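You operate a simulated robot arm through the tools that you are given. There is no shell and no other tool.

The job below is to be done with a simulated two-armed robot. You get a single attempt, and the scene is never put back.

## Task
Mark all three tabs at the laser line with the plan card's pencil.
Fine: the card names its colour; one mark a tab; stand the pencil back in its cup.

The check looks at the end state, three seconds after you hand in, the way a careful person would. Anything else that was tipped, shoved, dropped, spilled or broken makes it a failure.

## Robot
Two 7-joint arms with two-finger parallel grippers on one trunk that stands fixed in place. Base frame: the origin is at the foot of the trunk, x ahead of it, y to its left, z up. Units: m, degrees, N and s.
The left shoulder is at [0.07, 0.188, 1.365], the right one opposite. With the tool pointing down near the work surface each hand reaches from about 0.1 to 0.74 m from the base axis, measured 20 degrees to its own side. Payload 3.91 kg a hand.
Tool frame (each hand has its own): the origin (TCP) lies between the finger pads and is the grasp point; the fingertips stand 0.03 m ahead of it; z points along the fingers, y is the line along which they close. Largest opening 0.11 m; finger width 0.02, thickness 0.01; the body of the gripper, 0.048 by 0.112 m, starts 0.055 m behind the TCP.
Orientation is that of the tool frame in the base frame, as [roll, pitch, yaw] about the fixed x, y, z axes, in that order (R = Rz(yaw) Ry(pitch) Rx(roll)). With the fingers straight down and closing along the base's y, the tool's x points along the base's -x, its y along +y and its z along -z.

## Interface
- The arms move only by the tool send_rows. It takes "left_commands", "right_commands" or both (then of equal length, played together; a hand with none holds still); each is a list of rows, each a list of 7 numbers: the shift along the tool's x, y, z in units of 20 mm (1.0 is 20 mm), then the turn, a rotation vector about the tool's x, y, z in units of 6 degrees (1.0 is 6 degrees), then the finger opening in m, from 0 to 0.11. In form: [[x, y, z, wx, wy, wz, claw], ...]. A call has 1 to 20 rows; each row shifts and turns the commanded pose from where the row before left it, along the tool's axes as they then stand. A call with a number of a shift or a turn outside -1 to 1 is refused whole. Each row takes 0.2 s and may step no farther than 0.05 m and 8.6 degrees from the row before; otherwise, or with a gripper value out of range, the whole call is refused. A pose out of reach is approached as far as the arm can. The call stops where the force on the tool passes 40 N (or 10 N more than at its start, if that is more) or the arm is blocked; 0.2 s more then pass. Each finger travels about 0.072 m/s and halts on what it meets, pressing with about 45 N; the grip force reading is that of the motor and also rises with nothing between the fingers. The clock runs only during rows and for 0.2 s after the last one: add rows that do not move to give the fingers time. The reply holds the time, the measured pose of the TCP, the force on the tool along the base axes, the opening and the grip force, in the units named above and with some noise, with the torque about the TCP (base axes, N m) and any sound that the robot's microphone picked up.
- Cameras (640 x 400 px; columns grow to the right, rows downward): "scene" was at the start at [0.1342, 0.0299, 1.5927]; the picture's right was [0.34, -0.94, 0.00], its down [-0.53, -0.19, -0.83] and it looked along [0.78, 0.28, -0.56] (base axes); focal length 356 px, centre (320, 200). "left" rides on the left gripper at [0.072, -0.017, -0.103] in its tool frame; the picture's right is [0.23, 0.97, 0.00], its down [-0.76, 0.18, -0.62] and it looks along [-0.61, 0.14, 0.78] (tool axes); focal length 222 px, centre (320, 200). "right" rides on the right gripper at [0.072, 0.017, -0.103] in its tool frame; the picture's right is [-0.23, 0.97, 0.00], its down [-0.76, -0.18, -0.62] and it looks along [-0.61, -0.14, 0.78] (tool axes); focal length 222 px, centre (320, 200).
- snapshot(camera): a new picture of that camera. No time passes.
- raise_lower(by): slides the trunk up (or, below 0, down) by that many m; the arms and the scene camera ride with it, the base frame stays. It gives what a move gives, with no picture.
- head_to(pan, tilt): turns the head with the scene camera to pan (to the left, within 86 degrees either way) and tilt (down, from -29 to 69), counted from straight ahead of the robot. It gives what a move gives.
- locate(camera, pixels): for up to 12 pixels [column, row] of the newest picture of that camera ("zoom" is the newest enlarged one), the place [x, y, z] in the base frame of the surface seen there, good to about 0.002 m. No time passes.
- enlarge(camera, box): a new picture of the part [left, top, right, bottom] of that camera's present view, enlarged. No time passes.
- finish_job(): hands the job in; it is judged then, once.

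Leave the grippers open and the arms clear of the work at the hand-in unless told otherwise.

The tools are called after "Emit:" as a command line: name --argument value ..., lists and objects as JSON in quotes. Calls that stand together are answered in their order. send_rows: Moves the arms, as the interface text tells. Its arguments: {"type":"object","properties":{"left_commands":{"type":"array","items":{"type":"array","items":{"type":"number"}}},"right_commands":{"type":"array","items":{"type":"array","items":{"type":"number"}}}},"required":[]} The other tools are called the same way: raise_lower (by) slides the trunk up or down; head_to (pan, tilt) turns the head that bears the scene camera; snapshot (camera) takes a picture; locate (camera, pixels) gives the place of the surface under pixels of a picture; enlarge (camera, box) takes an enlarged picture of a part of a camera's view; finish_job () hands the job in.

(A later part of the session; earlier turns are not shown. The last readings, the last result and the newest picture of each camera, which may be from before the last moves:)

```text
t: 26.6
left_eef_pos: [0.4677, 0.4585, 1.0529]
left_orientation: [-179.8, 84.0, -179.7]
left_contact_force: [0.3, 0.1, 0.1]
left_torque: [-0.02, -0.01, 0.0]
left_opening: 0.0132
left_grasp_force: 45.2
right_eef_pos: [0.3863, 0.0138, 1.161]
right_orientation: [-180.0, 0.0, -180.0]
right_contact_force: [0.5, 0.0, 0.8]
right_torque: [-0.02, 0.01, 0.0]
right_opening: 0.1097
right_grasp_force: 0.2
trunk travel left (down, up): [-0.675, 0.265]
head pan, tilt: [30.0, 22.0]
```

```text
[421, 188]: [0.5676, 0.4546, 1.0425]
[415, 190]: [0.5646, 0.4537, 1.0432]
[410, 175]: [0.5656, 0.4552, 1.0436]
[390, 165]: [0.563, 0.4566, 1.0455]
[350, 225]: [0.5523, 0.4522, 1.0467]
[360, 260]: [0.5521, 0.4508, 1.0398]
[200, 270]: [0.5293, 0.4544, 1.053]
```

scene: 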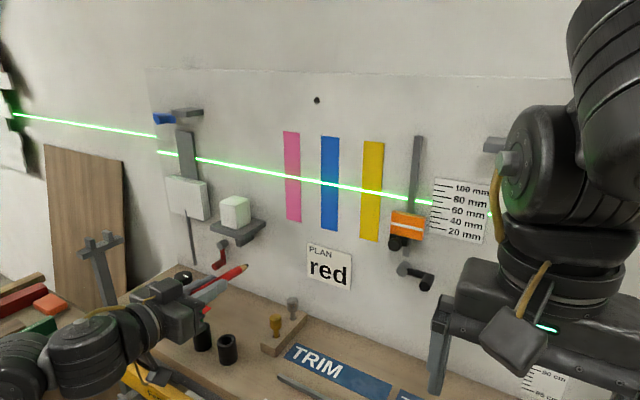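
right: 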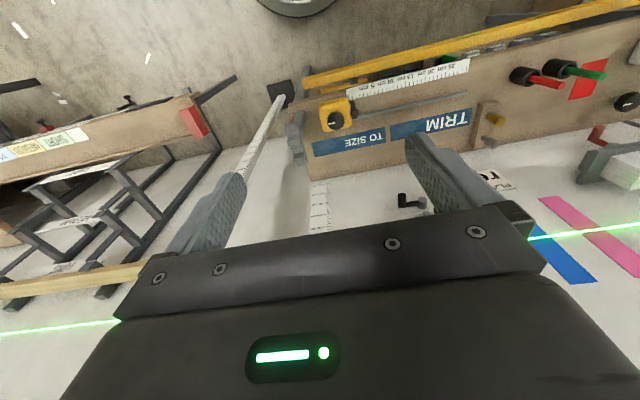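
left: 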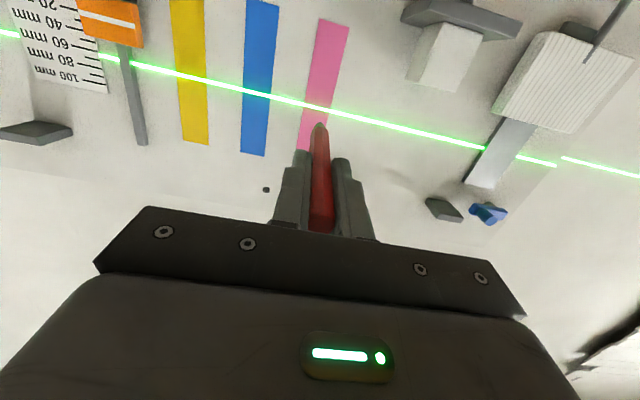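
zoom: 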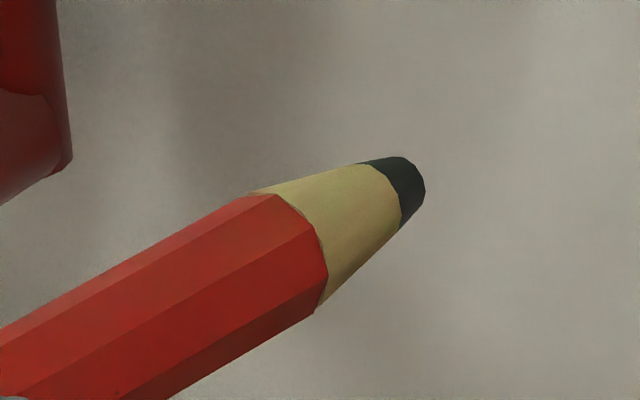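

The tip offset is about (0.098, -0.002, -0.010), so it lies along the tool axis. I'll rotate the last -6° so the pencil is square to the wall, rise to laser height and move forward, stopping with the tip about 4 cm short of the pink tab.

Emit:
send_rows --left_commands '[[0, 0, 0, 0, -1, 0, 0], [-0.997, 0, 0, 0, 0, 0, 0], [-0.997, 0, 0, 0, 0, 0, 0], [-0.997, 0, 0, 0, 0, 0, 0], [-0.997, 0, 0, 0, 0, 0, 0], [-0.997, 0, 0, 0, 0, 0, 0], [-0.997, 0, 0, 0, 0, 0, 0], [0, 0, 0.9, 0, 0, 0, 0], [0, 0, 0.9, 0, 0, 0, 0], [0, 0, 0.9, 0, 0, 0, 0], [0, 0, 0.9, 0, 0, 0, 0], [0, 0, 0.9, 0, 0, 0, 0], [0, 0, 0.9, 0, 0, 0, 0], [0, 0, 0.5, 0, 0, 0, 0], [0, 0, 0, 0, 0, 0, 0]]'

Emit:
snapshot --camera "scene"

Emit:
enlarge --camera "scene" --box '[240, 150, 320, 200]'

Emit:
snapshot --camera "left"

```text
t: 29.9
left_eef_pos: [0.5842, 0.4569, 1.1736]
left_orientation: [-87.1, 89.9, -87.2]
left_contact_force: [0.6, -0.5, 0.0]
left_torque: [-0.02, -0.03, 0.02]
left_opening: 0.0143
left_grasp_force: 44.7
right_eef_pos: [0.3863, 0.0127, 1.1625]
right_orientation: [180.0, 0.0, 180.0]
right_contact_force: [0.5, -0.3, 0.5]
right_torque: [0.01, -0.01, -0.01]
right_opening: 0.11
right_grasp_force: 0.0
trunk travel left (down, up): [-0.675, 0.265]
head pan, tilt: [30.0, 22.0]
```

```text
taken
```

scene: 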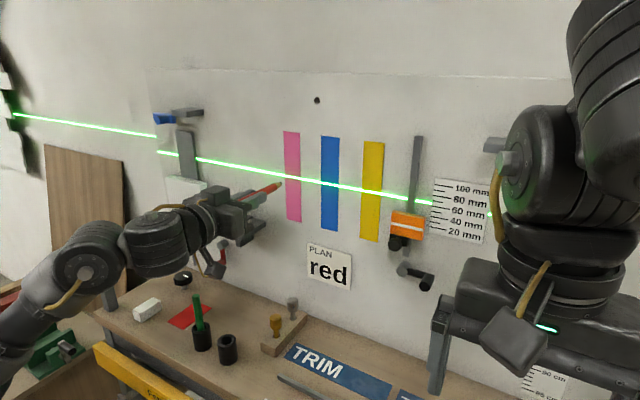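

```text
8.00 times, centred on (280, 175) of scene
```

zoom: 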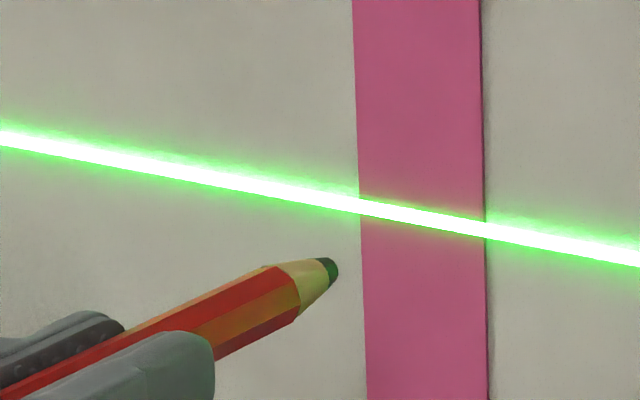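

```text
taken
```

left: 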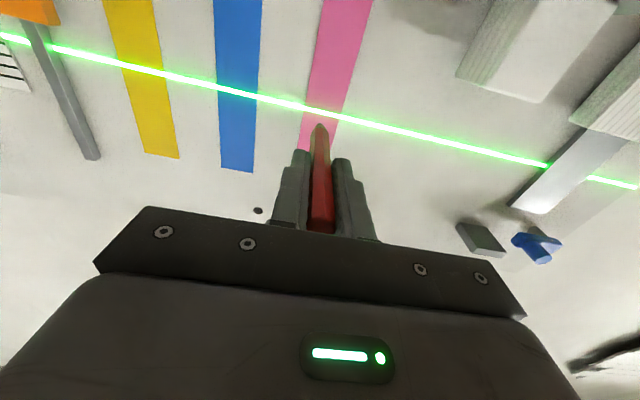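

The tip is just short of the pink tab. I'll locate the tip end, near zoom (335,270), and the laser on pink at (422,217).

Emit:
locate --camera "zoom" --pixels '[[335, 270], [332, 272], [328, 262], [310, 285], [285, 290], [422, 217], [365, 207], [480, 228], [362, 202], [390, 212], [450, 222], [422, 230]]'

```text
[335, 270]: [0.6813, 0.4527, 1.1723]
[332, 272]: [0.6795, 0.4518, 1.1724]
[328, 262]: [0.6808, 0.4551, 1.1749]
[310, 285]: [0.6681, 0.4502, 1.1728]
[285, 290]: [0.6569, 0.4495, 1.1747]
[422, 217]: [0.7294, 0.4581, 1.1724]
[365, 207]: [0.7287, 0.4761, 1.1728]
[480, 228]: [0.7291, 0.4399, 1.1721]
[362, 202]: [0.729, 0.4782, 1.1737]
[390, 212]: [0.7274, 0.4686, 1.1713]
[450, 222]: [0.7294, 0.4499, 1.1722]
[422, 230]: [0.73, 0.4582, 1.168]
```

The tip is at (0.682, 0.455, 1.172) and the laser at z 1.1723, so the height matches. I'll shift 2 mm left and advance 38 mm, leaving about 8 mm.

Emit:
send_rows --left_commands '[[0, 0.1, 0.5, 0, 0, 0, 0], [0, 0, 0.5, 0, 0, 0, 0], [0, 0, 0.5, 0, 0, 0, 0], [0, 0, 0.4, 0, 0, 0, 0], [0, 0, 0, 0, 0, 0, 0]]'

Emit:
enlarge --camera "scene" --box '[262, 160, 326, 200]'

Emit:
enlarge --camera "left" --box '[280, 90, 360, 140]'

```text
t: 31.1
left_eef_pos: [0.6219, 0.459, 1.1728]
left_orientation: [-126.3, 90.0, -126.3]
left_contact_force: [-1.3, -0.4, 0.0]
left_torque: [0.02, 0.03, 0.02]
left_opening: 0.0146
left_grasp_force: 44.8
right_eef_pos: [0.3868, 0.013, 1.1626]
right_orientation: [179.9, -0.1, 180.0]
right_contact_force: [-1.0, 0.1, 0.1]
right_torque: [-0.02, 0.0, -0.04]
right_opening: 0.11
right_grasp_force: 0.1
trunk travel left (down, up): [-0.675, 0.265]
head pan, tilt: [30.0, 22.0]
```

```text
10.00 times, centred on (294, 180) of scene
```

zoom: 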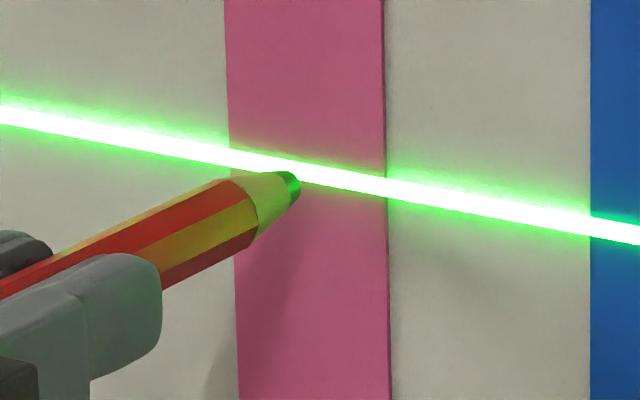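

```text
8.00 times, centred on (320, 115) of left
```

zoom: 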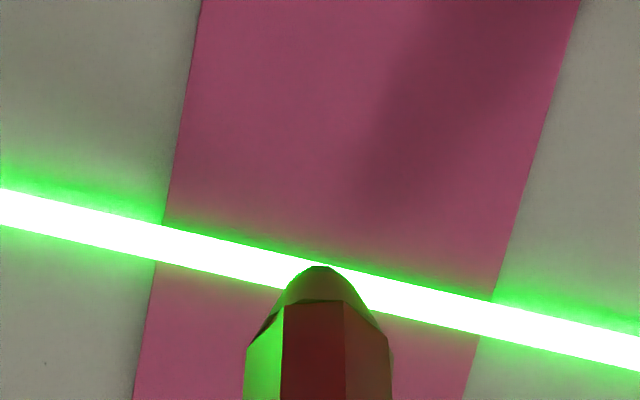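

The tip is nearly on the line. I'll locate it again, at zoom (297,186), to confirm height and remaining gap.

Emit:
locate --camera "zoom" --pixels '[[318, 262]]'

Emit:
enlarge --camera "scene" --box '[262, 160, 326, 200]'

Emit:
locate --camera "zoom" --pixels '[[298, 186], [296, 190], [294, 180], [285, 195], [308, 178], [340, 178], [232, 160], [385, 188], [240, 210], [200, 235]]'

```text
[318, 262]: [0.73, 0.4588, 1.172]
```

```text
10.00 times, centred on (294, 180) of scene
```

zoom: 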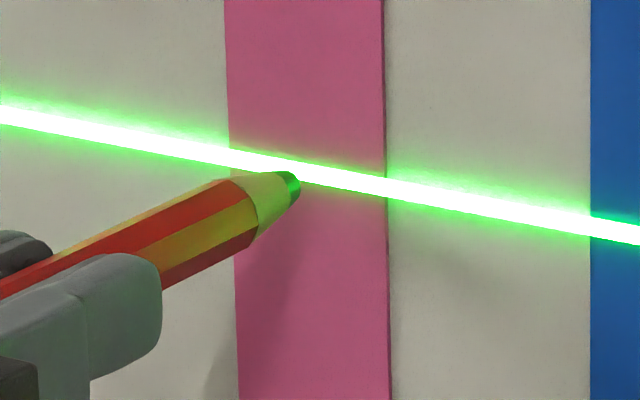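

```text
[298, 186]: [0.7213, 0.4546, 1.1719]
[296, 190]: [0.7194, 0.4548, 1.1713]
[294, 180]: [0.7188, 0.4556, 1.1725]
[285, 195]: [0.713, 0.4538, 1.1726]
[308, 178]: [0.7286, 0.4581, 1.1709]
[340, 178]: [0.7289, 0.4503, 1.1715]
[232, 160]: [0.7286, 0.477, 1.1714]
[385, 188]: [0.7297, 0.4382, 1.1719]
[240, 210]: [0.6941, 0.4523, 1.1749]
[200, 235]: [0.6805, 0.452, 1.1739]
```

The tip is at x 0.721 and z 1.172, with about 8 mm to go. I'll advance 6 mm gently, then go in 1 mm steps while reading the force.

Emit:
send_rows --left_commands '[[0, 0, 0.15, 0, 0, 0, 0], [0, 0, 0.15, 0, 0, 0, 0], [0, 0, 0, 0, 0, 0, 0]]'

Emit:
enlarge --camera "scene" --box '[270, 165, 318, 195]'

```text
t: 31.9
left_eef_pos: [0.6284, 0.4593, 1.1736]
left_orientation: [-74.7, 90.0, -74.7]
left_contact_force: [-0.3, -0.2, 0.3]
left_torque: [-0.04, 0.03, 0.0]
left_opening: 0.0145
left_grasp_force: 45.4
right_eef_pos: [0.386, 0.0134, 1.1615]
right_orientation: [180.0, -0.1, -180.0]
right_contact_force: [0.0, -0.1, -0.3]
right_torque: [-0.02, 0.01, 0.02]
right_opening: 0.1098
right_grasp_force: 0.0
trunk travel left (down, up): [-0.675, 0.265]
head pan, tilt: [30.0, 22.0]
```

```text
13.33 times, centred on (294, 180) of scene
```

zoom: 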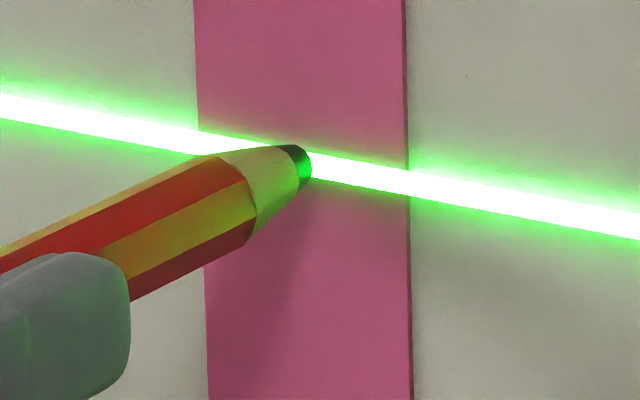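

There is no contact yet. I'll advance 2 mm more.

Emit:
send_rows --left_commands '[[0, 0, 0.05, 0, 0, 0, 0], [0, 0, 0.05, 0, 0, 0, 0]]'

Emit:
enlarge --camera "scene" --box '[270, 165, 318, 195]'

```text
t: 32.5
left_eef_pos: [0.6304, 0.4597, 1.1735]
left_orientation: [-102.8, 90.0, -102.9]
left_contact_force: [-0.1, -0.8, 0.4]
left_torque: [0.02, -0.01, -0.02]
left_opening: 0.0145
left_grasp_force: 45.5
right_eef_pos: [0.3853, 0.0137, 1.1624]
right_orientation: [180.0, 0.0, -179.9]
right_contact_force: [-0.2, -1.0, -0.3]
right_torque: [0.01, 0.01, 0.01]
right_opening: 0.1101
right_grasp_force: 0.0
trunk travel left (down, up): [-0.675, 0.265]
head pan, tilt: [30.0, 22.0]
```

```text
13.33 times, centred on (294, 180) of scene
```

zoom: 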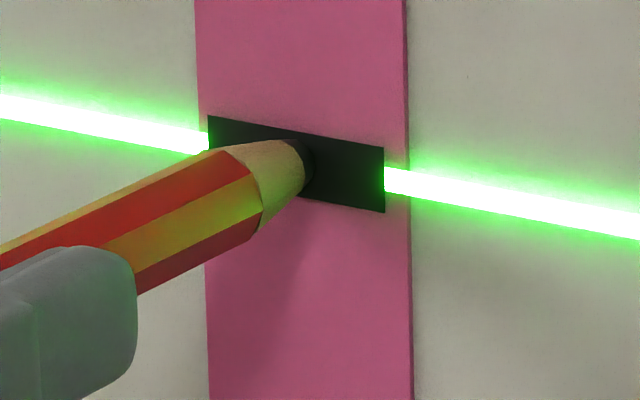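

A dark mark appeared on pink, centred on the laser line, with no noticeable force. I'll retract straight back 30 mm and check the mark.

Emit:
send_rows --left_commands '[[0, 0, -0.5, 0, 0, 0, 0], [0, 0, -0.5, 0, 0, 0, 0], [0, 0, -0.5, 0, 0, 0, 0], [0, 0, 0, 0, 0, 0, 0]]'

Emit:
enlarge --camera "scene" --box '[262, 150, 342, 200]'

Emit:
locate --camera "zoom" --pixels '[[200, 190], [296, 225], [250, 195]]'

```text
t: 33.5
left_eef_pos: [0.6013, 0.4609, 1.1739]
left_orientation: [28.6, 90.0, 28.7]
left_contact_force: [0.1, 0.2, -0.7]
left_torque: [0.0, 0.03, 0.03]
left_opening: 0.0145
left_grasp_force: 44.9
right_eef_pos: [0.3862, 0.0137, 1.1623]
right_orientation: [-180.0, 0.0, -180.0]
right_contact_force: [0.2, -0.3, -0.6]
right_torque: [0.0, -0.03, 0.0]
right_opening: 0.1101
right_grasp_force: 0.0
trunk travel left (down, up): [-0.675, 0.265]
head pan, tilt: [30.0, 22.0]
```

```text
8.00 times, centred on (302, 175) of scene
```

zoom: 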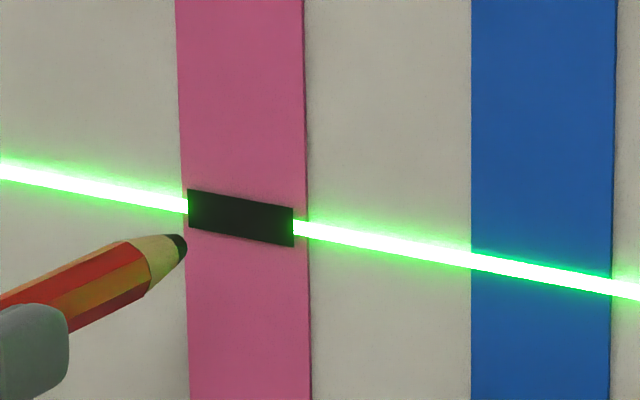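

```text
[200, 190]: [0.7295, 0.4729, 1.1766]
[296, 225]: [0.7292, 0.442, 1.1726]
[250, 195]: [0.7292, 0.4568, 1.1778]
```

The pink mark is one clean bar centred on the line. Now I'll slide 91 mm right to the blue tab, holding the 30 mm gap.

Emit:
send_rows --left_commands '[[0, -0.91, 0, 0, 0, 0, 0], [0, -0.91, 0, 0, 0, 0, 0], [0, -0.91, 0, 0, 0, 0, 0], [0, -0.91, 0, 0, 0, 0, 0], [0, -0.91, 0, 0, 0, 0, 0], [0, 0, 0, 0, 0, 0, 0]]'

Emit:
enlarge --camera "scene" --box '[290, 160, 370, 210]'

Emit:
snapshot --camera "scene"

```text
t: 34.9
left_eef_pos: [0.6012, 0.3702, 1.1727]
left_orientation: [79.3, 90.0, 79.4]
left_contact_force: [0.0, 0.0, 0.9]
left_torque: [0.0, 0.0, -0.02]
left_opening: 0.0143
left_grasp_force: 45.0
right_eef_pos: [0.3864, 0.014, 1.1626]
right_orientation: [-180.0, 0.1, -179.9]
right_contact_force: [0.5, -0.9, -0.4]
right_torque: [0.04, 0.0, -0.04]
right_opening: 0.11
right_grasp_force: 0.1
trunk travel left (down, up): [-0.675, 0.265]
head pan, tilt: [30.0, 22.0]
```

```text
8.00 times, centred on (330, 185) of scene
```

zoom: 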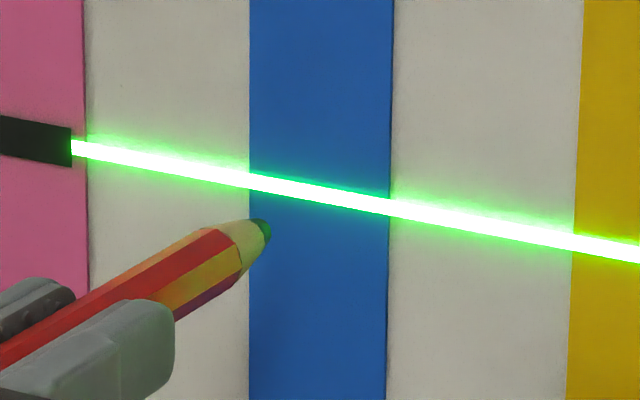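

```text
taken
```

scene: 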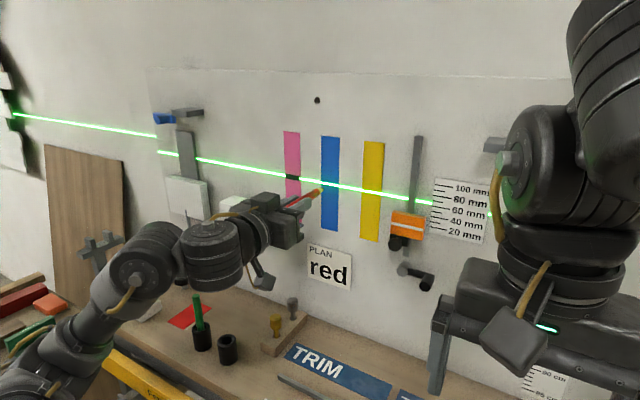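

I'll confirm the tip, at zoom (267,232), against the laser on blue at (320,192).

Emit:
locate --camera "zoom" --pixels '[[268, 232], [265, 236], [262, 224], [245, 245], [320, 192], [252, 182], [388, 205], [248, 250], [387, 260]]'

```text
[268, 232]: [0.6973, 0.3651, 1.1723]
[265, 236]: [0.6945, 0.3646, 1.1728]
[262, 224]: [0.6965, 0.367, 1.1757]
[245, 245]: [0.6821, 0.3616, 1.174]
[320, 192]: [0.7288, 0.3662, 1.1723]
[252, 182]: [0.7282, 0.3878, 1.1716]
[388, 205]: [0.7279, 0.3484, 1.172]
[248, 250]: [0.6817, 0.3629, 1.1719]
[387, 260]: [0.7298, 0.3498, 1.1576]
```

The tip and line agree in height at 1.172, and the tip is centred on blue. I'll advance 28 mm, as I did for pink, then look.

Emit:
send_rows --left_commands '[[0, 0, 0.5, 0, 0, 0, 0], [0, 0, 0.5, 0, 0, 0, 0], [0, 0, 0.25, 0, 0, 0, 0], [0, 0, 0.1, 0, 0, 0, 0], [0, 0, 0.05, 0, 0, 0, 0], [0, 0, 0, 0, 0, 0, 0]]'

Emit:
enlarge --camera "scene" --box '[306, 165, 362, 200]'

```text
t: 36.2
left_eef_pos: [0.6304, 0.3684, 1.1742]
left_orientation: [-118.0, 89.9, -118.1]
left_contact_force: [-0.1, 0.5, 0.5]
left_torque: [0.0, 0.01, -0.01]
left_opening: 0.0145
left_grasp_force: 44.7
right_eef_pos: [0.3865, 0.0133, 1.1619]
right_orientation: [180.0, 0.0, -180.0]
right_contact_force: [-0.6, 0.2, 0.0]
right_torque: [0.0, 0.01, 0.0]
right_opening: 0.1098
right_grasp_force: 0.1
trunk travel left (down, up): [-0.675, 0.265]
head pan, tilt: [30.0, 22.0]
```

```text
11.43 times, centred on (334, 182) of scene
```

zoom: 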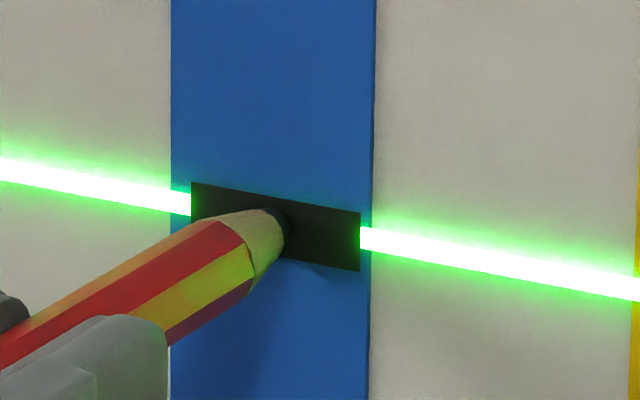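

Blue is marked on the line. I'll retract 30 mm and slide 92 mm right to yellow.

Emit:
send_rows --left_commands '[[0, 0, -0.5, 0, 0, 0, 0], [0, 0, -0.5, 0, 0, 0, 0], [0, 0, -0.5, 0, 0, 0, 0], [0, -0.92, 0, 0, 0, 0, 0], [0, -0.92, 0, 0, 0, 0, 0], [0, -0.92, 0, 0, 0, 0, 0], [0, -0.92, 0, 0, 0, 0, 0], [0, -0.92, 0, 0, 0, 0, 0], [0, 0, 0, 0, 0, 0, 0]]'

Emit:
snapshot --camera "scene"

Emit:
enlarge --camera "scene" --box '[330, 165, 410, 215]'

```text
t: 38.2
left_eef_pos: [0.5999, 0.2765, 1.1727]
left_orientation: [-28.7, 89.9, -28.7]
left_contact_force: [0.3, 0.4, -0.7]
left_torque: [0.01, -0.01, -0.06]
left_opening: 0.0142
left_grasp_force: 45.2
right_eef_pos: [0.386, 0.0138, 1.1629]
right_orientation: [-180.0, 0.0, 179.9]
right_contact_force: [-0.3, 0.8, 0.9]
right_torque: [-0.01, 0.0, -0.01]
right_opening: 0.1099
right_grasp_force: 0.1
trunk travel left (down, up): [-0.675, 0.265]
head pan, tilt: [30.0, 22.0]
```

```text
taken
```

scene: 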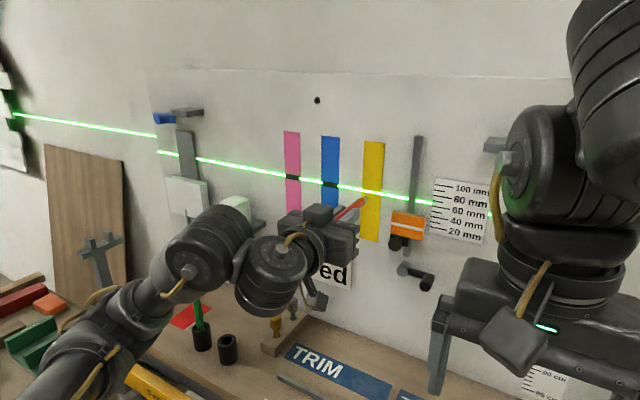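

```text
8.00 times, centred on (370, 190) of scene
```

zoom: 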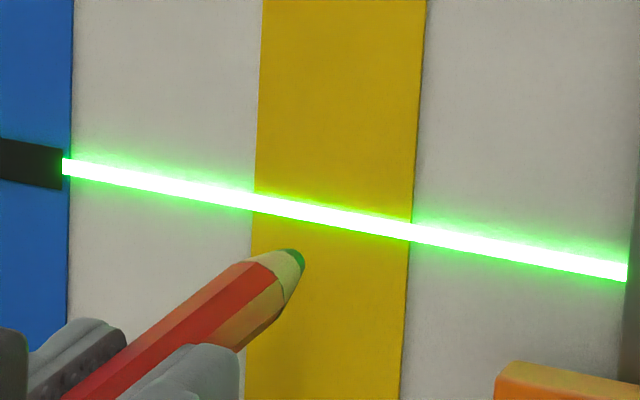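

I'll confirm the tip, at zoom (300,262), against the laser on yellow at (332,217).

Emit:
locate --camera "zoom" --pixels '[[302, 264], [298, 268], [296, 255], [280, 280], [332, 217], [255, 203], [410, 231], [250, 290], [403, 310]]'

```text
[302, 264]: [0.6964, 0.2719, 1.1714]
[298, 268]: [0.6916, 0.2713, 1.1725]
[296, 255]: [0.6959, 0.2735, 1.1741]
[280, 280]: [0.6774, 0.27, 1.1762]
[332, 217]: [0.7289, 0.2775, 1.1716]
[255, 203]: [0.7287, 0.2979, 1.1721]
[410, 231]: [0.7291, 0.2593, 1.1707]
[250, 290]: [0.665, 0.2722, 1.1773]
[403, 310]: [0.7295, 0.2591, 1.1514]
```

The height agrees, and the tip is 2–3 mm right of the tab's centre (0.278). I'll shift 2 mm left and advance 28 mm.

Emit:
send_rows --left_commands '[[0, 0.1, 0.5, 0, 0, 0, 0], [0, 0, 0.5, 0, 0, 0, 0], [0, 0, 0.25, 0, 0, 0, 0], [0, 0, 0.1, 0, 0, 0, 0], [0, 0, 0.05, 0, 0, 0, 0], [0, 0, 0, 0, 0, 0, 0]]'

Emit:
enlarge --camera "scene" --box '[344, 170, 400, 205]'

```text
t: 39.6
left_eef_pos: [0.6263, 0.2797, 1.174]
left_orientation: [84.5, 90.0, 84.6]
left_contact_force: [0.5, -0.7, -0.2]
left_torque: [0.0, 0.01, -0.05]
left_opening: 0.0144
left_grasp_force: 44.9
right_eef_pos: [0.3867, 0.0125, 1.1619]
right_orientation: [-180.0, 0.0, -180.0]
right_contact_force: [-0.6, 0.0, 0.4]
right_torque: [-0.02, -0.01, 0.03]
right_opening: 0.1099
right_grasp_force: 0.0
trunk travel left (down, up): [-0.675, 0.265]
head pan, tilt: [30.0, 22.0]
```

```text
11.43 times, centred on (372, 188) of scene
```

zoom: 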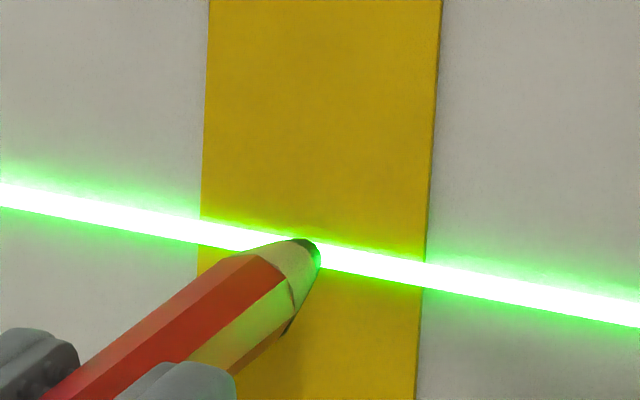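

There is no mark yet and the tip is within a couple of millimetres. I'll advance 1.5 mm more.

Emit:
send_rows --left_commands '[[0, 0, 0.04, 0, 0, 0, 0], [0, 0, 0.04, 0, 0, 0, 0]]'

Emit:
enlarge --camera "scene" --box '[344, 170, 400, 205]'

```text
t: 40.2
left_eef_pos: [0.6291, 0.2788, 1.1737]
left_orientation: [-9.7, 90.0, -9.6]
left_contact_force: [-0.2, 0.2, 1.0]
left_torque: [-0.01, -0.02, 0.03]
left_opening: 0.0145
left_grasp_force: 45.4
right_eef_pos: [0.3867, 0.0124, 1.1628]
right_orientation: [-180.0, 0.0, 180.0]
right_contact_force: [0.0, -0.3, 0.2]
right_torque: [0.01, -0.01, 0.0]
right_opening: 0.11
right_grasp_force: 0.0
trunk travel left (down, up): [-0.675, 0.265]
head pan, tilt: [30.0, 22.0]
```

```text
11.43 times, centred on (372, 188) of scene
```

zoom: 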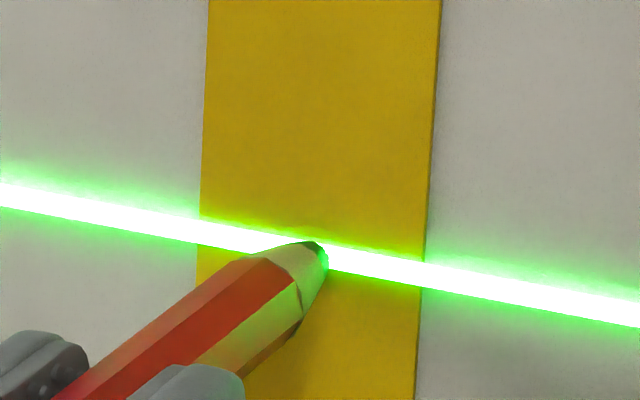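

Still no mark, so 1 mm more.

Emit:
send_rows --left_commands '[[0, 0, 0.05, 0, 0, 0, 0], [0, 0, 0, 0, 0, 0, 0]]'

Emit:
enlarge --camera "scene" --box '[344, 170, 400, 205]'

```text
t: 40.9
left_eef_pos: [0.6302, 0.279, 1.1729]
left_orientation: [-9.2, 90.0, -9.2]
left_contact_force: [0.8, -0.4, 0.3]
left_torque: [0.03, -0.01, -0.02]
left_opening: 0.0142
left_grasp_force: 45.3
right_eef_pos: [0.387, 0.0134, 1.163]
right_orientation: [-180.0, 0.0, -180.0]
right_contact_force: [-0.1, -0.6, 0.0]
right_torque: [-0.02, -0.02, 0.04]
right_opening: 0.1101
right_grasp_force: 0.0
trunk travel left (down, up): [-0.675, 0.265]
head pan, tilt: [30.0, 22.0]
```

```text
11.43 times, centred on (372, 188) of scene
```

zoom: 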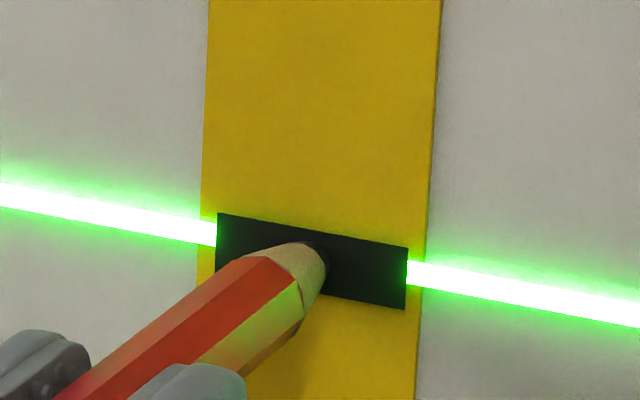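

All three tabs are marked on the line. I'll retract 150 mm from the wall, then slide back to y≈0.457.

Emit:
send_rows --left_commands '[[0, 0, -0.5, 0, 0, 0, 0], [0, 0, -0.94, 0, 0, 0, 0], [0, 0, -0.94, 0, 0, 0, 0], [0, 0, -0.94, 0, 0, 0, 0], [0, 0, -0.94, 0, 0, 0, 0], [0, 0, -0.94, 0, 0, 0, 0], [0, 0, -0.94, 0, 0, 0, 0], [0, 0, -0.94, 0, 0, 0, 0], [0, 0, -0.42, 0, 0, 0, 0], [0, 0.9, 0, 0, 0, 0, 0], [0, 0.9, 0, 0, 0, 0, 0], [0, 0.9, 0, 0, 0, 0, 0], [0, 0.9, 0, 0, 0, 0, 0], [0, 0.9, 0, 0, 0, 0, 0], [0, 0.9, 0, 0, 0, 0, 0], [0, 0.9, 0, 0, 0, 0, 0], [0, 0.9, 0, 0, 0, 0, 0], [0, 0.9, 0, 0, 0, 0, 0], [0, 0.9, 0, 0, 0, 0, 0], [0, 0, 0, 0, 0, 0, 0]]'

Emit:
snapshot --camera "scene"

Emit:
enlarge --camera "scene" --box '[270, 120, 400, 250]'

```text
t: 45.0
left_eef_pos: [0.6038, 0.4502, 1.1785]
left_orientation: [85.9, 89.9, 86.0]
left_contact_force: [0.0, 0.3, 0.0]
left_torque: [0.0, -0.01, 0.0]
left_opening: 0.0147
left_grasp_force: 44.5
left hand out of reach, approached as far as the arm can: row 2, 3, 4, 5, 6, 7, 8, 9
right_eef_pos: [0.3872, 0.0121, 1.1611]
right_orientation: [180.0, 0.1, 179.9]
right_contact_force: [0.3, 0.1, 0.1]
right_torque: [0.0, -0.02, -0.01]
right_opening: 0.1102
right_grasp_force: 0.0
trunk travel left (down, up): [-0.675, 0.265]
head pan, tilt: [30.0, 22.0]
```

```text
taken
```

scene: 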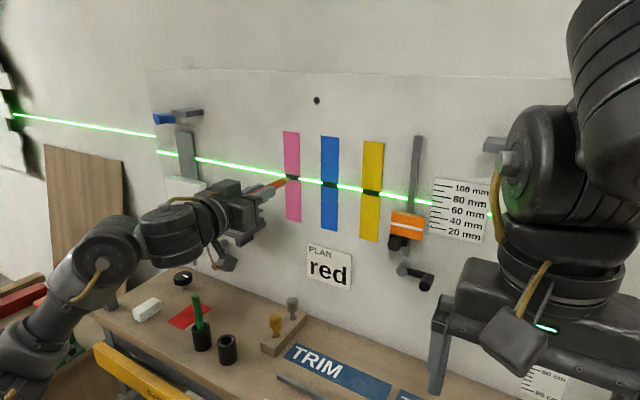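

```text
3.08 times, centred on (335, 185) of scene
```

zoom: 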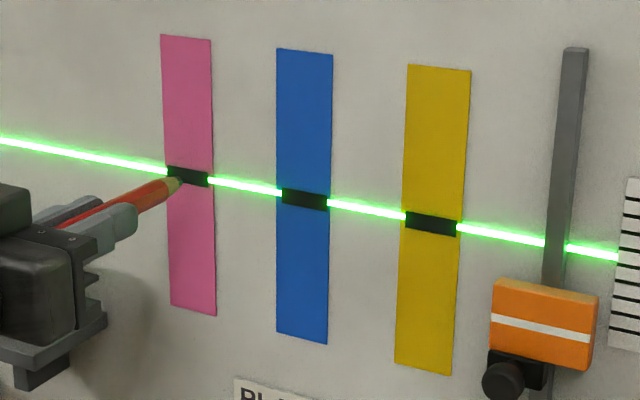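

The backward move was out of reach at y≈0.28, so the hand slid back at x≈0.604 with the tip about 25 mm off the wall. The marks show one clean bar each. At this y the backward path worked before, so I'll retract 120 mm here.

Emit:
send_rows --left_commands '[[0, 0, -0.6, 0, 0, 0, 0], [0, 0, -0.9, 0, 0, 0, 0], [0, 0, -0.9, 0, 0, 0, 0], [0, 0, -0.9, 0, 0, 0, 0], [0, 0, -0.9, 0, 0, 0, 0], [0, 0, -0.9, 0, 0, 0, 0], [0, 0, -0.9, 0, 0, 0, 0], [0, 0, 0, 0, 0, 0, 0]]'

Emit:
enlarge --camera "scene" --box '[270, 160, 400, 210]'

Emit:
snapshot --camera "scene"

```text
t: 46.9
left_eef_pos: [0.4844, 0.4504, 1.1772]
left_orientation: [-155.5, 89.9, -155.6]
left_contact_force: [1.2, 0.3, 0.1]
left_torque: [-0.01, 0.0, 0.03]
left_opening: 0.0146
left_grasp_force: 44.6
right_eef_pos: [0.3867, 0.0135, 1.1617]
right_orientation: [-179.9, -0.1, -180.0]
right_contact_force: [0.5, -0.1, -0.1]
right_torque: [-0.02, 0.03, 0.01]
right_opening: 0.1101
right_grasp_force: 0.1
trunk travel left (down, up): [-0.675, 0.265]
head pan, tilt: [30.0, 22.0]
```

```text
4.92 times, centred on (335, 185) of scene
```

zoom: 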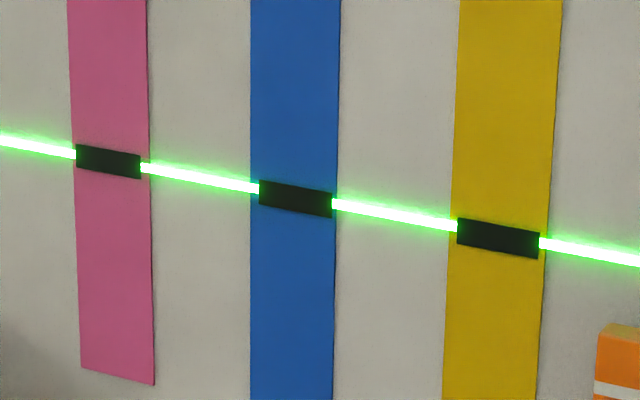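

```text
taken
```

scene: 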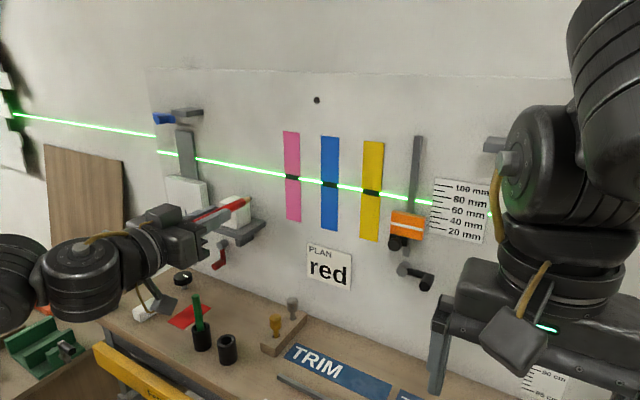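

All three marks are clean and on the line. Now I'll turn the hand back by +90° (15 rows) to point down again.

Emit:
send_rows --left_commands '[[0, 0, 0, 0, 1, 0, 0], [0, 0, 0, 0, 1, 0, 0], [0, 0, 0, 0, 1, 0, 0], [0, 0, 0, 0, 1, 0, 0], [0, 0, 0, 0, 1, 0, 0], [0, 0, 0, 0, 1, 0, 0], [0, 0, 0, 0, 1, 0, 0], [0, 0, 0, 0, 1, 0, 0], [0, 0, 0, 0, 1, 0, 0], [0, 0, 0, 0, 1, 0, 0], [0, 0, 0, 0, 1, 0, 0], [0, 0, 0, 0, 1, 0, 0], [0, 0, 0, 0, 1, 0, 0], [0, 0, 0, 0, 1, 0, 0], [0, 0, 0, 0, 1, 0, 0], [0, 0, 0, 0, 0, 0, 0]]'

Emit:
head_to --pan 35 --tilt 36

Emit:
snapshot --camera "scene"

Emit:
snapshot --camera "left"

```text
t: 50.2
left_eef_pos: [0.485, 0.4481, 1.1791]
left_orientation: [-179.9, 0.1, -180.0]
left_contact_force: [0.8, 1.4, -0.3]
left_torque: [0.01, -0.02, -0.01]
left_opening: 0.0146
left_grasp_force: 44.8
right_eef_pos: [0.3854, 0.0136, 1.1619]
right_orientation: [179.9, 0.1, 180.0]
right_contact_force: [-0.4, 0.1, -0.3]
right_torque: [0.01, 0.01, 0.01]
right_opening: 0.1099
right_grasp_force: 0.1
trunk travel left (down, up): [-0.675, 0.265]
head pan, tilt: [30.0, 22.0]
```

```text
t: 51.0
left_eef_pos: [0.4855, 0.449, 1.1788]
left_orientation: [-179.9, 0.1, 180.0]
left_contact_force: [0.2, -0.2, 0.0]
left_torque: [0.04, -0.02, 0.01]
left_opening: 0.0147
left_grasp_force: 45.3
right_eef_pos: [0.387, 0.0141, 1.1615]
right_orientation: [179.9, 0.1, 180.0]
right_contact_force: [0.8, 0.3, -0.3]
right_torque: [-0.01, 0.01, -0.03]
right_opening: 0.1101
right_grasp_force: 0.1
trunk travel left (down, up): [-0.675, 0.265]
head pan, tilt: [35.0, 36.0]
```

```text
taken
```

scene: 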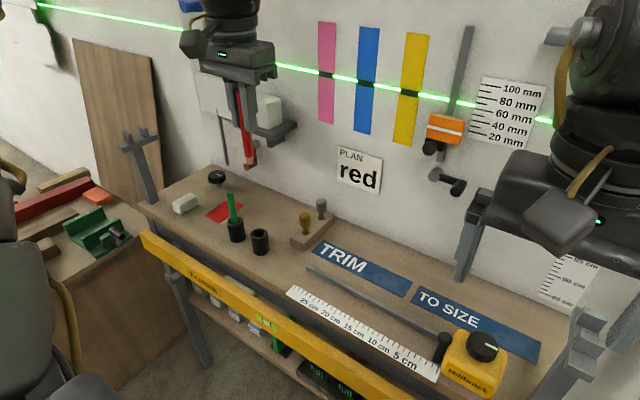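

```text
taken
```

left: 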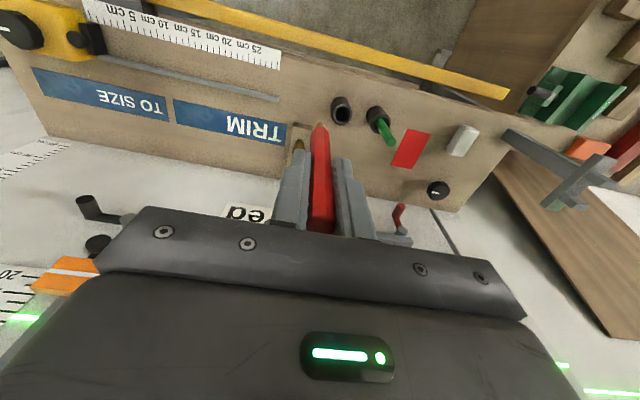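

The hand points down again with the pencil still straight. I'll move above the red cup at (0.530, 0.4995) with the TCP at z≈1.03, putting the tip at about 0.934.

Emit:
send_rows --left_commands '[[-0.278, 0.316, 0.93, 0, 0, 0, 0], [-0.278, 0.316, 0.93, 0, 0, 0, 0], [-0.278, 0.316, 0.93, 0, 0, 0, 0], [-0.278, 0.316, 0.93, 0, 0, 0, 0], [-0.278, 0.316, 0.93, 0, 0, 0, 0], [-0.278, 0.316, 0.93, 0, 0, 0, 0], [-0.278, 0.316, 0.93, 0, 0, 0, 0], [-0.278, 0.316, 0.93, 0, 0, 0, 0], [0, 0, 0, 0, 0, 0, 0]]'

Emit:
enlarge --camera "left" --box '[240, 70, 400, 170]'

Emit:
enlarge --camera "scene" --box '[200, 160, 320, 260]'

```text
t: 53.0
left_eef_pos: [0.527, 0.4983, 1.0327]
left_orientation: [-179.9, 0.1, -180.0]
left_contact_force: [-0.2, 0.1, 0.0]
left_torque: [0.0, 0.02, 0.02]
left_opening: 0.0144
left_grasp_force: 45.0
right_eef_pos: [0.3869, 0.0137, 1.1625]
right_orientation: [-180.0, 0.0, 180.0]
right_contact_force: [0.6, -0.9, -0.1]
right_torque: [-0.01, -0.03, -0.01]
right_opening: 0.1099
right_grasp_force: 0.0
trunk travel left (down, up): [-0.675, 0.265]
head pan, tilt: [35.0, 36.0]
```

```text
4.00 times, centred on (320, 120) of left
```

zoom: 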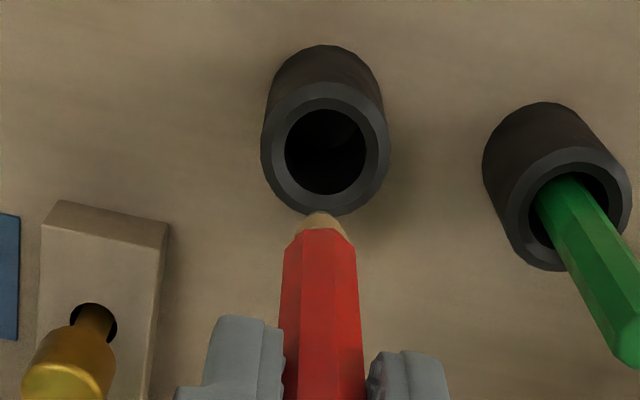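

```text
4.00 times, centred on (260, 210) of scene
```

zoom: 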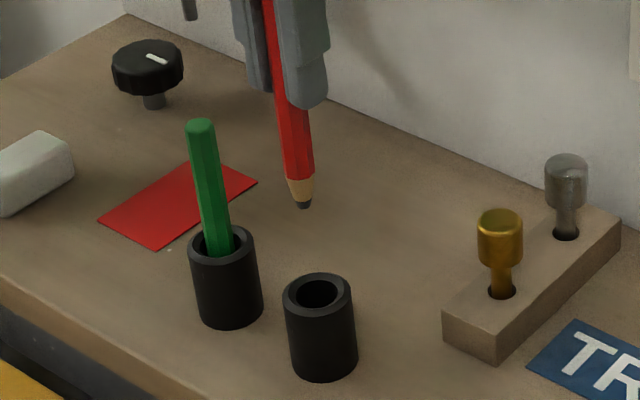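

I'll locate the tip at (304,205), the pencil edges and the cup rim in this zoom, to set the insertion point.

Emit:
locate --camera "zoom" --pixels '[[304, 205], [303, 202], [300, 190], [294, 150], [287, 293], [349, 291], [320, 312], [316, 276], [320, 307], [316, 279], [290, 293], [345, 291]]'

Emit:
enlarge --camera "left" --box '[240, 70, 400, 170]'

Emit:
locate --camera "zoom" --pixels '[[272, 145], [381, 145], [326, 90], [330, 205], [278, 145], [375, 145], [319, 213], [319, 222], [320, 260], [284, 300], [360, 300]]'

```text
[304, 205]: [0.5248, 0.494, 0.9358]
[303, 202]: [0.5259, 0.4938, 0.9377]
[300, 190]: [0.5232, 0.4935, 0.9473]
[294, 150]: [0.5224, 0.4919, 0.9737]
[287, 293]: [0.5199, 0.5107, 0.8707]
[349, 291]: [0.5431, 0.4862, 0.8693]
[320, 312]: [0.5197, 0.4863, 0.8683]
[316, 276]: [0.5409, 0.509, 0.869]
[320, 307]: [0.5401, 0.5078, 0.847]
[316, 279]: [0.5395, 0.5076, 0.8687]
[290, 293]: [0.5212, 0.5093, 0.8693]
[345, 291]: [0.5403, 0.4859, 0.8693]
```

```text
4.00 times, centred on (320, 120) of left
```

zoom: 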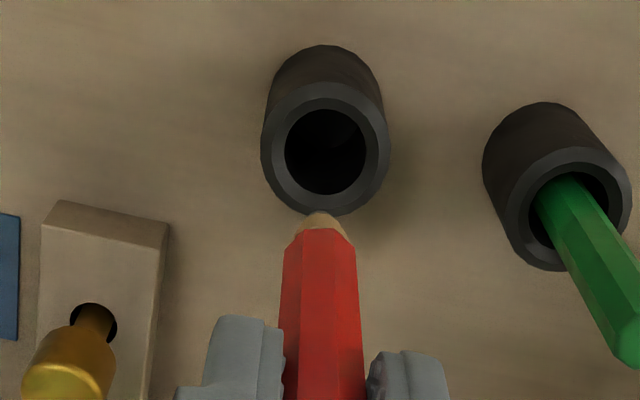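

```text
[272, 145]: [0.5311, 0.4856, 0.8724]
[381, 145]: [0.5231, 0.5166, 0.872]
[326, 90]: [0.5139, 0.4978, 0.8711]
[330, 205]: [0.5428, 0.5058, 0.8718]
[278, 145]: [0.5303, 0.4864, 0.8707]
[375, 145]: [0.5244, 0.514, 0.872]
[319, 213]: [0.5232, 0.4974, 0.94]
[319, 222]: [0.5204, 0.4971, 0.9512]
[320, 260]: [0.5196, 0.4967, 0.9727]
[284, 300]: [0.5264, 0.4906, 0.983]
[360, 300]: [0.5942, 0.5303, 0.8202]
```

The cup centre is about (0.530, 0.4995) and the pencil axis about (0.5265, 0.497). I'll shift +3.5 mm in x and +2.5 mm in y, lower 55 mm so the tip is just above the rim, and inspect.

Emit:
send_rows --left_commands '[[-0.175, 0.125, 0, 0, 0, 0, 0], [0, 0, 0.6, 0, 0, 0, 0], [0, 0, 0.6, 0, 0, 0, 0], [0, 0, 0.6, 0, 0, 0, 0], [0, 0, 0.6, 0, 0, 0, 0], [0, 0, 0.35, 0, 0, 0, 0], [0, 0, 0, 0, 0, 0, 0]]'

Emit:
enlarge --camera "left" --box '[240, 90, 400, 190]'

Emit:
enlarge --camera "scene" --box '[220, 200, 300, 260]'

```text
t: 54.6
left_eef_pos: [0.532, 0.5017, 0.976]
left_orientation: [180.0, 0.0, -180.0]
left_contact_force: [0.3, -0.3, 0.6]
left_torque: [0.01, -0.02, 0.0]
left_opening: 0.0146
left_grasp_force: 45.3
right_eef_pos: [0.386, 0.0128, 1.1614]
right_orientation: [-179.9, 0.0, 180.0]
right_contact_force: [0.2, -0.7, -0.5]
right_torque: [0.02, -0.01, -0.01]
right_opening: 0.1101
right_grasp_force: 0.1
trunk travel left (down, up): [-0.675, 0.265]
head pan, tilt: [35.0, 36.0]
```

```text
4.00 times, centred on (320, 140) of left
```

zoom: 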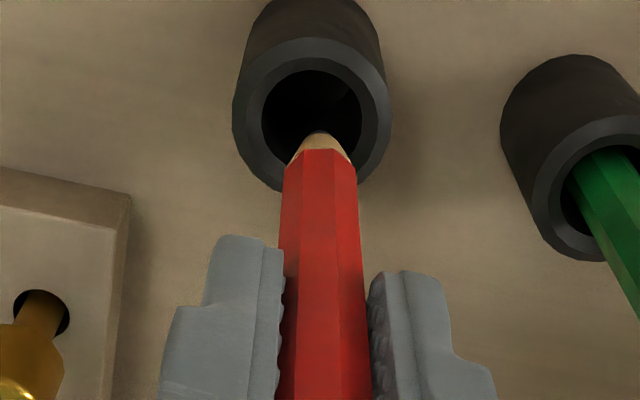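

```text
6.67 times, centred on (260, 230) of scene
```

zoom: 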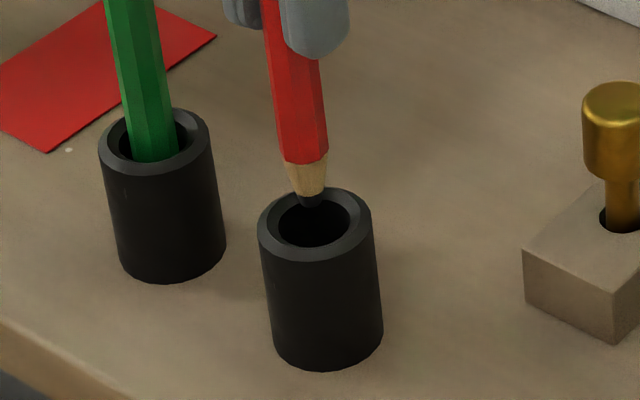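

The tip is just above the hole. I'll locate the tip and rim edges in this scene zoom to fine-tune.

Emit:
locate --camera "zoom" --pixels '[[312, 205], [312, 200], [300, 180], [320, 180], [262, 228], [368, 222], [318, 255], [308, 192], [278, 225], [350, 220], [300, 120], [318, 245]]'

Emit:
snapshot --camera "left"

Emit:
locate --camera "left" --pixels '[[319, 124], [320, 127], [320, 140], [300, 115], [336, 115], [318, 102], [302, 122], [334, 125]]'

```text
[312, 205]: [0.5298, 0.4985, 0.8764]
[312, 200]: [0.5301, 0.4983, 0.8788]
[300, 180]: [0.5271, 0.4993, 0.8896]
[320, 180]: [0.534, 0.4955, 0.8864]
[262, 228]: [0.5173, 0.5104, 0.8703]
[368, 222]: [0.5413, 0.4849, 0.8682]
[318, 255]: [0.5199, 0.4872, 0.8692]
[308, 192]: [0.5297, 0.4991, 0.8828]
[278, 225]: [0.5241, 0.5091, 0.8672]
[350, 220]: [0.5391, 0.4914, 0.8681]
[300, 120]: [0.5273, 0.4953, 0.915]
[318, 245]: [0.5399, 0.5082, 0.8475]
```

```text
taken
```

left: 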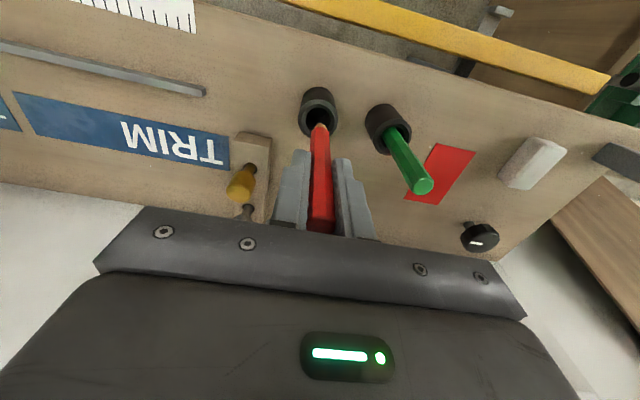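

```text
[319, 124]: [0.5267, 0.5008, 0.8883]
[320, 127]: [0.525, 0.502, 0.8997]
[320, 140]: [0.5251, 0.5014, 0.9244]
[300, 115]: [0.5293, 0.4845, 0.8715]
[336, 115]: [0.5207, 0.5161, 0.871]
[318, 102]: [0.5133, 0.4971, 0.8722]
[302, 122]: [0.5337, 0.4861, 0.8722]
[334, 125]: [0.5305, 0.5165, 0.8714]
```

The cup centre is (0.530, 0.500) and the tip axis about (0.531, 0.501), so it fits. I'll nudge -1 mm in y and lower slowly 44 mm, with the force stop as a guard.

Emit:
send_rows --left_commands '[[0.03, -0.05, 0.2, 0, 0, 0, 0], [0, 0, 0.25, 0, 0, 0, 0], [0, 0, 0.25, 0, 0, 0, 0], [0, 0, 0.25, 0, 0, 0, 0], [0, 0, 0.25, 0, 0, 0, 0], [0, 0, 0.25, 0, 0, 0, 0], [0, 0, 0.25, 0, 0, 0, 0], [0, 0, 0.25, 0, 0, 0, 0], [0, 0, 0.25, 0, 0, 0, 0], [0, 0, 0, 0, 0, 0, 0]]'

Emit:
enlarge --camera "scene" --box '[220, 190, 300, 260]'

Emit:
enlarge --camera "left" --box '[240, 80, 400, 180]'

```text
t: 56.8
left_eef_pos: [0.5317, 0.5007, 0.931]
left_orientation: [180.0, 0.1, -180.0]
left_contact_force: [-0.1, -0.1, -0.2]
left_torque: [-0.04, -0.02, 0.0]
left_opening: 0.0143
left_grasp_force: 44.7
right_eef_pos: [0.3868, 0.014, 1.1629]
right_orientation: [-180.0, -0.1, 179.9]
right_contact_force: [0.2, -0.5, 0.9]
right_torque: [-0.02, -0.05, 0.01]
right_opening: 0.1101
right_grasp_force: 0.1
trunk travel left (down, up): [-0.675, 0.265]
head pan, tilt: [35.0, 36.0]
```

```text
5.71 times, centred on (260, 225) of scene
```

zoom: 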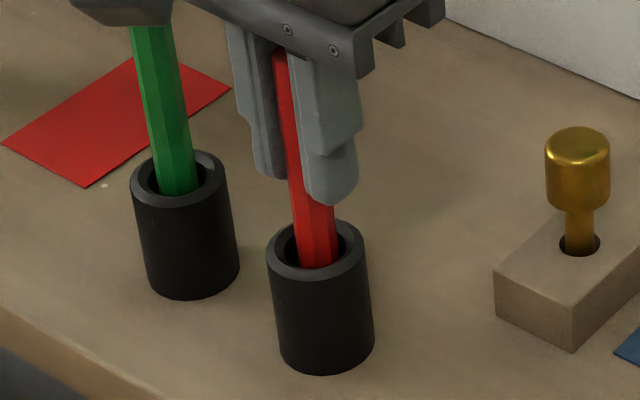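

```text
4.00 times, centred on (320, 130) of left
```

zoom: 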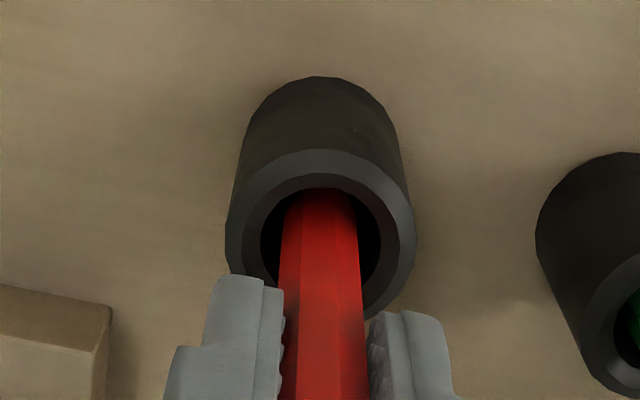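

The pencil is inside the cup with no force. I'll lower the remaining ~12 mm and read the force.

Emit:
send_rows --left_commands '[[0, 0, 0.2, 0, 0, 0, 0], [0, 0, 0.2, 0, 0, 0, 0], [0, 0, 0.15, 0, 0, 0, 0], [0, 0, 0.05, 0, 0, 0, 0], [0, 0, 0, 0, 0, 0, 0]]'

Emit:
enlarge --camera "scene" --box '[220, 190, 300, 260]'

```text
t: 58.0
left_eef_pos: [0.5311, 0.4994, 0.921]
left_orientation: [179.8, 0.3, -180.0]
left_contact_force: [0.4, 5.9, 22.6]
left_torque: [0.52, 0.02, -0.03]
left_opening: 0.0148
left_grasp_force: 45.3
right_eef_pos: [0.3829, 0.0116, 1.1637]
right_orientation: [179.9, 0.3, -179.9]
right_contact_force: [-0.3, -1.1, 0.3]
right_torque: [0.0, 0.01, 0.0]
right_opening: 0.11
right_grasp_force: 0.1
trunk travel left (down, up): [-0.675, 0.265]
head pan, tilt: [35.0, 36.0]
```

```text
5.71 times, centred on (260, 225) of scene
```

zoom: 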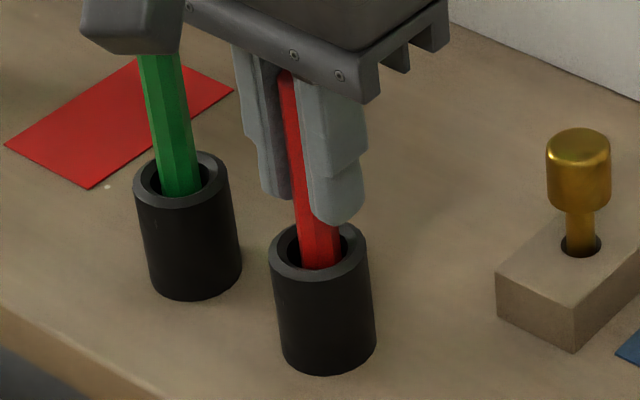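

The pencil has bottomed out, with 22 N on the tool. I'll ease up 2.5 mm to unload it, then open gently.

Emit:
send_rows --left_commands '[[0, 0, -0.06, 0, 0, 0, 0], [0, 0, -0.06, 0, 0, 0, 0], [0, 0, 0, 0, 0, 0, 0]]'

Emit:
enlarge --camera "left" --box '[240, 80, 400, 180]'

```text
t: 58.8
left_eef_pos: [0.5317, 0.4997, 0.9229]
left_orientation: [180.0, -0.1, -180.0]
left_contact_force: [-0.2, 0.5, 6.9]
left_torque: [0.08, 0.01, 0.01]
left_opening: 0.0146
left_grasp_force: 44.9
right_eef_pos: [0.3868, 0.0132, 1.1611]
right_orientation: [180.0, 0.1, -180.0]
right_contact_force: [0.5, -0.4, 0.6]
right_torque: [-0.01, 0.01, 0.02]
right_opening: 0.1102
right_grasp_force: 0.1
trunk travel left (down, up): [-0.675, 0.265]
head pan, tilt: [35.0, 36.0]
```

```text
4.00 times, centred on (320, 130) of left
```

zoom: 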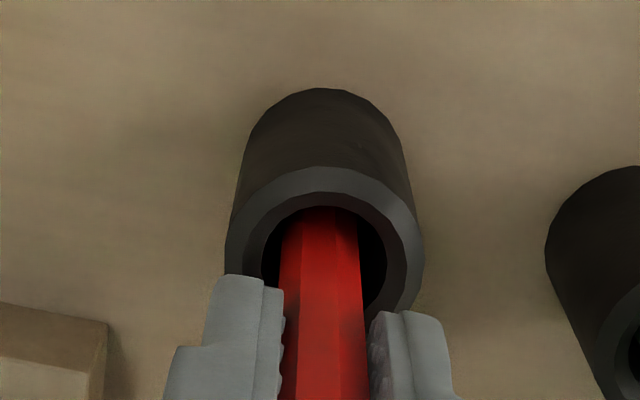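

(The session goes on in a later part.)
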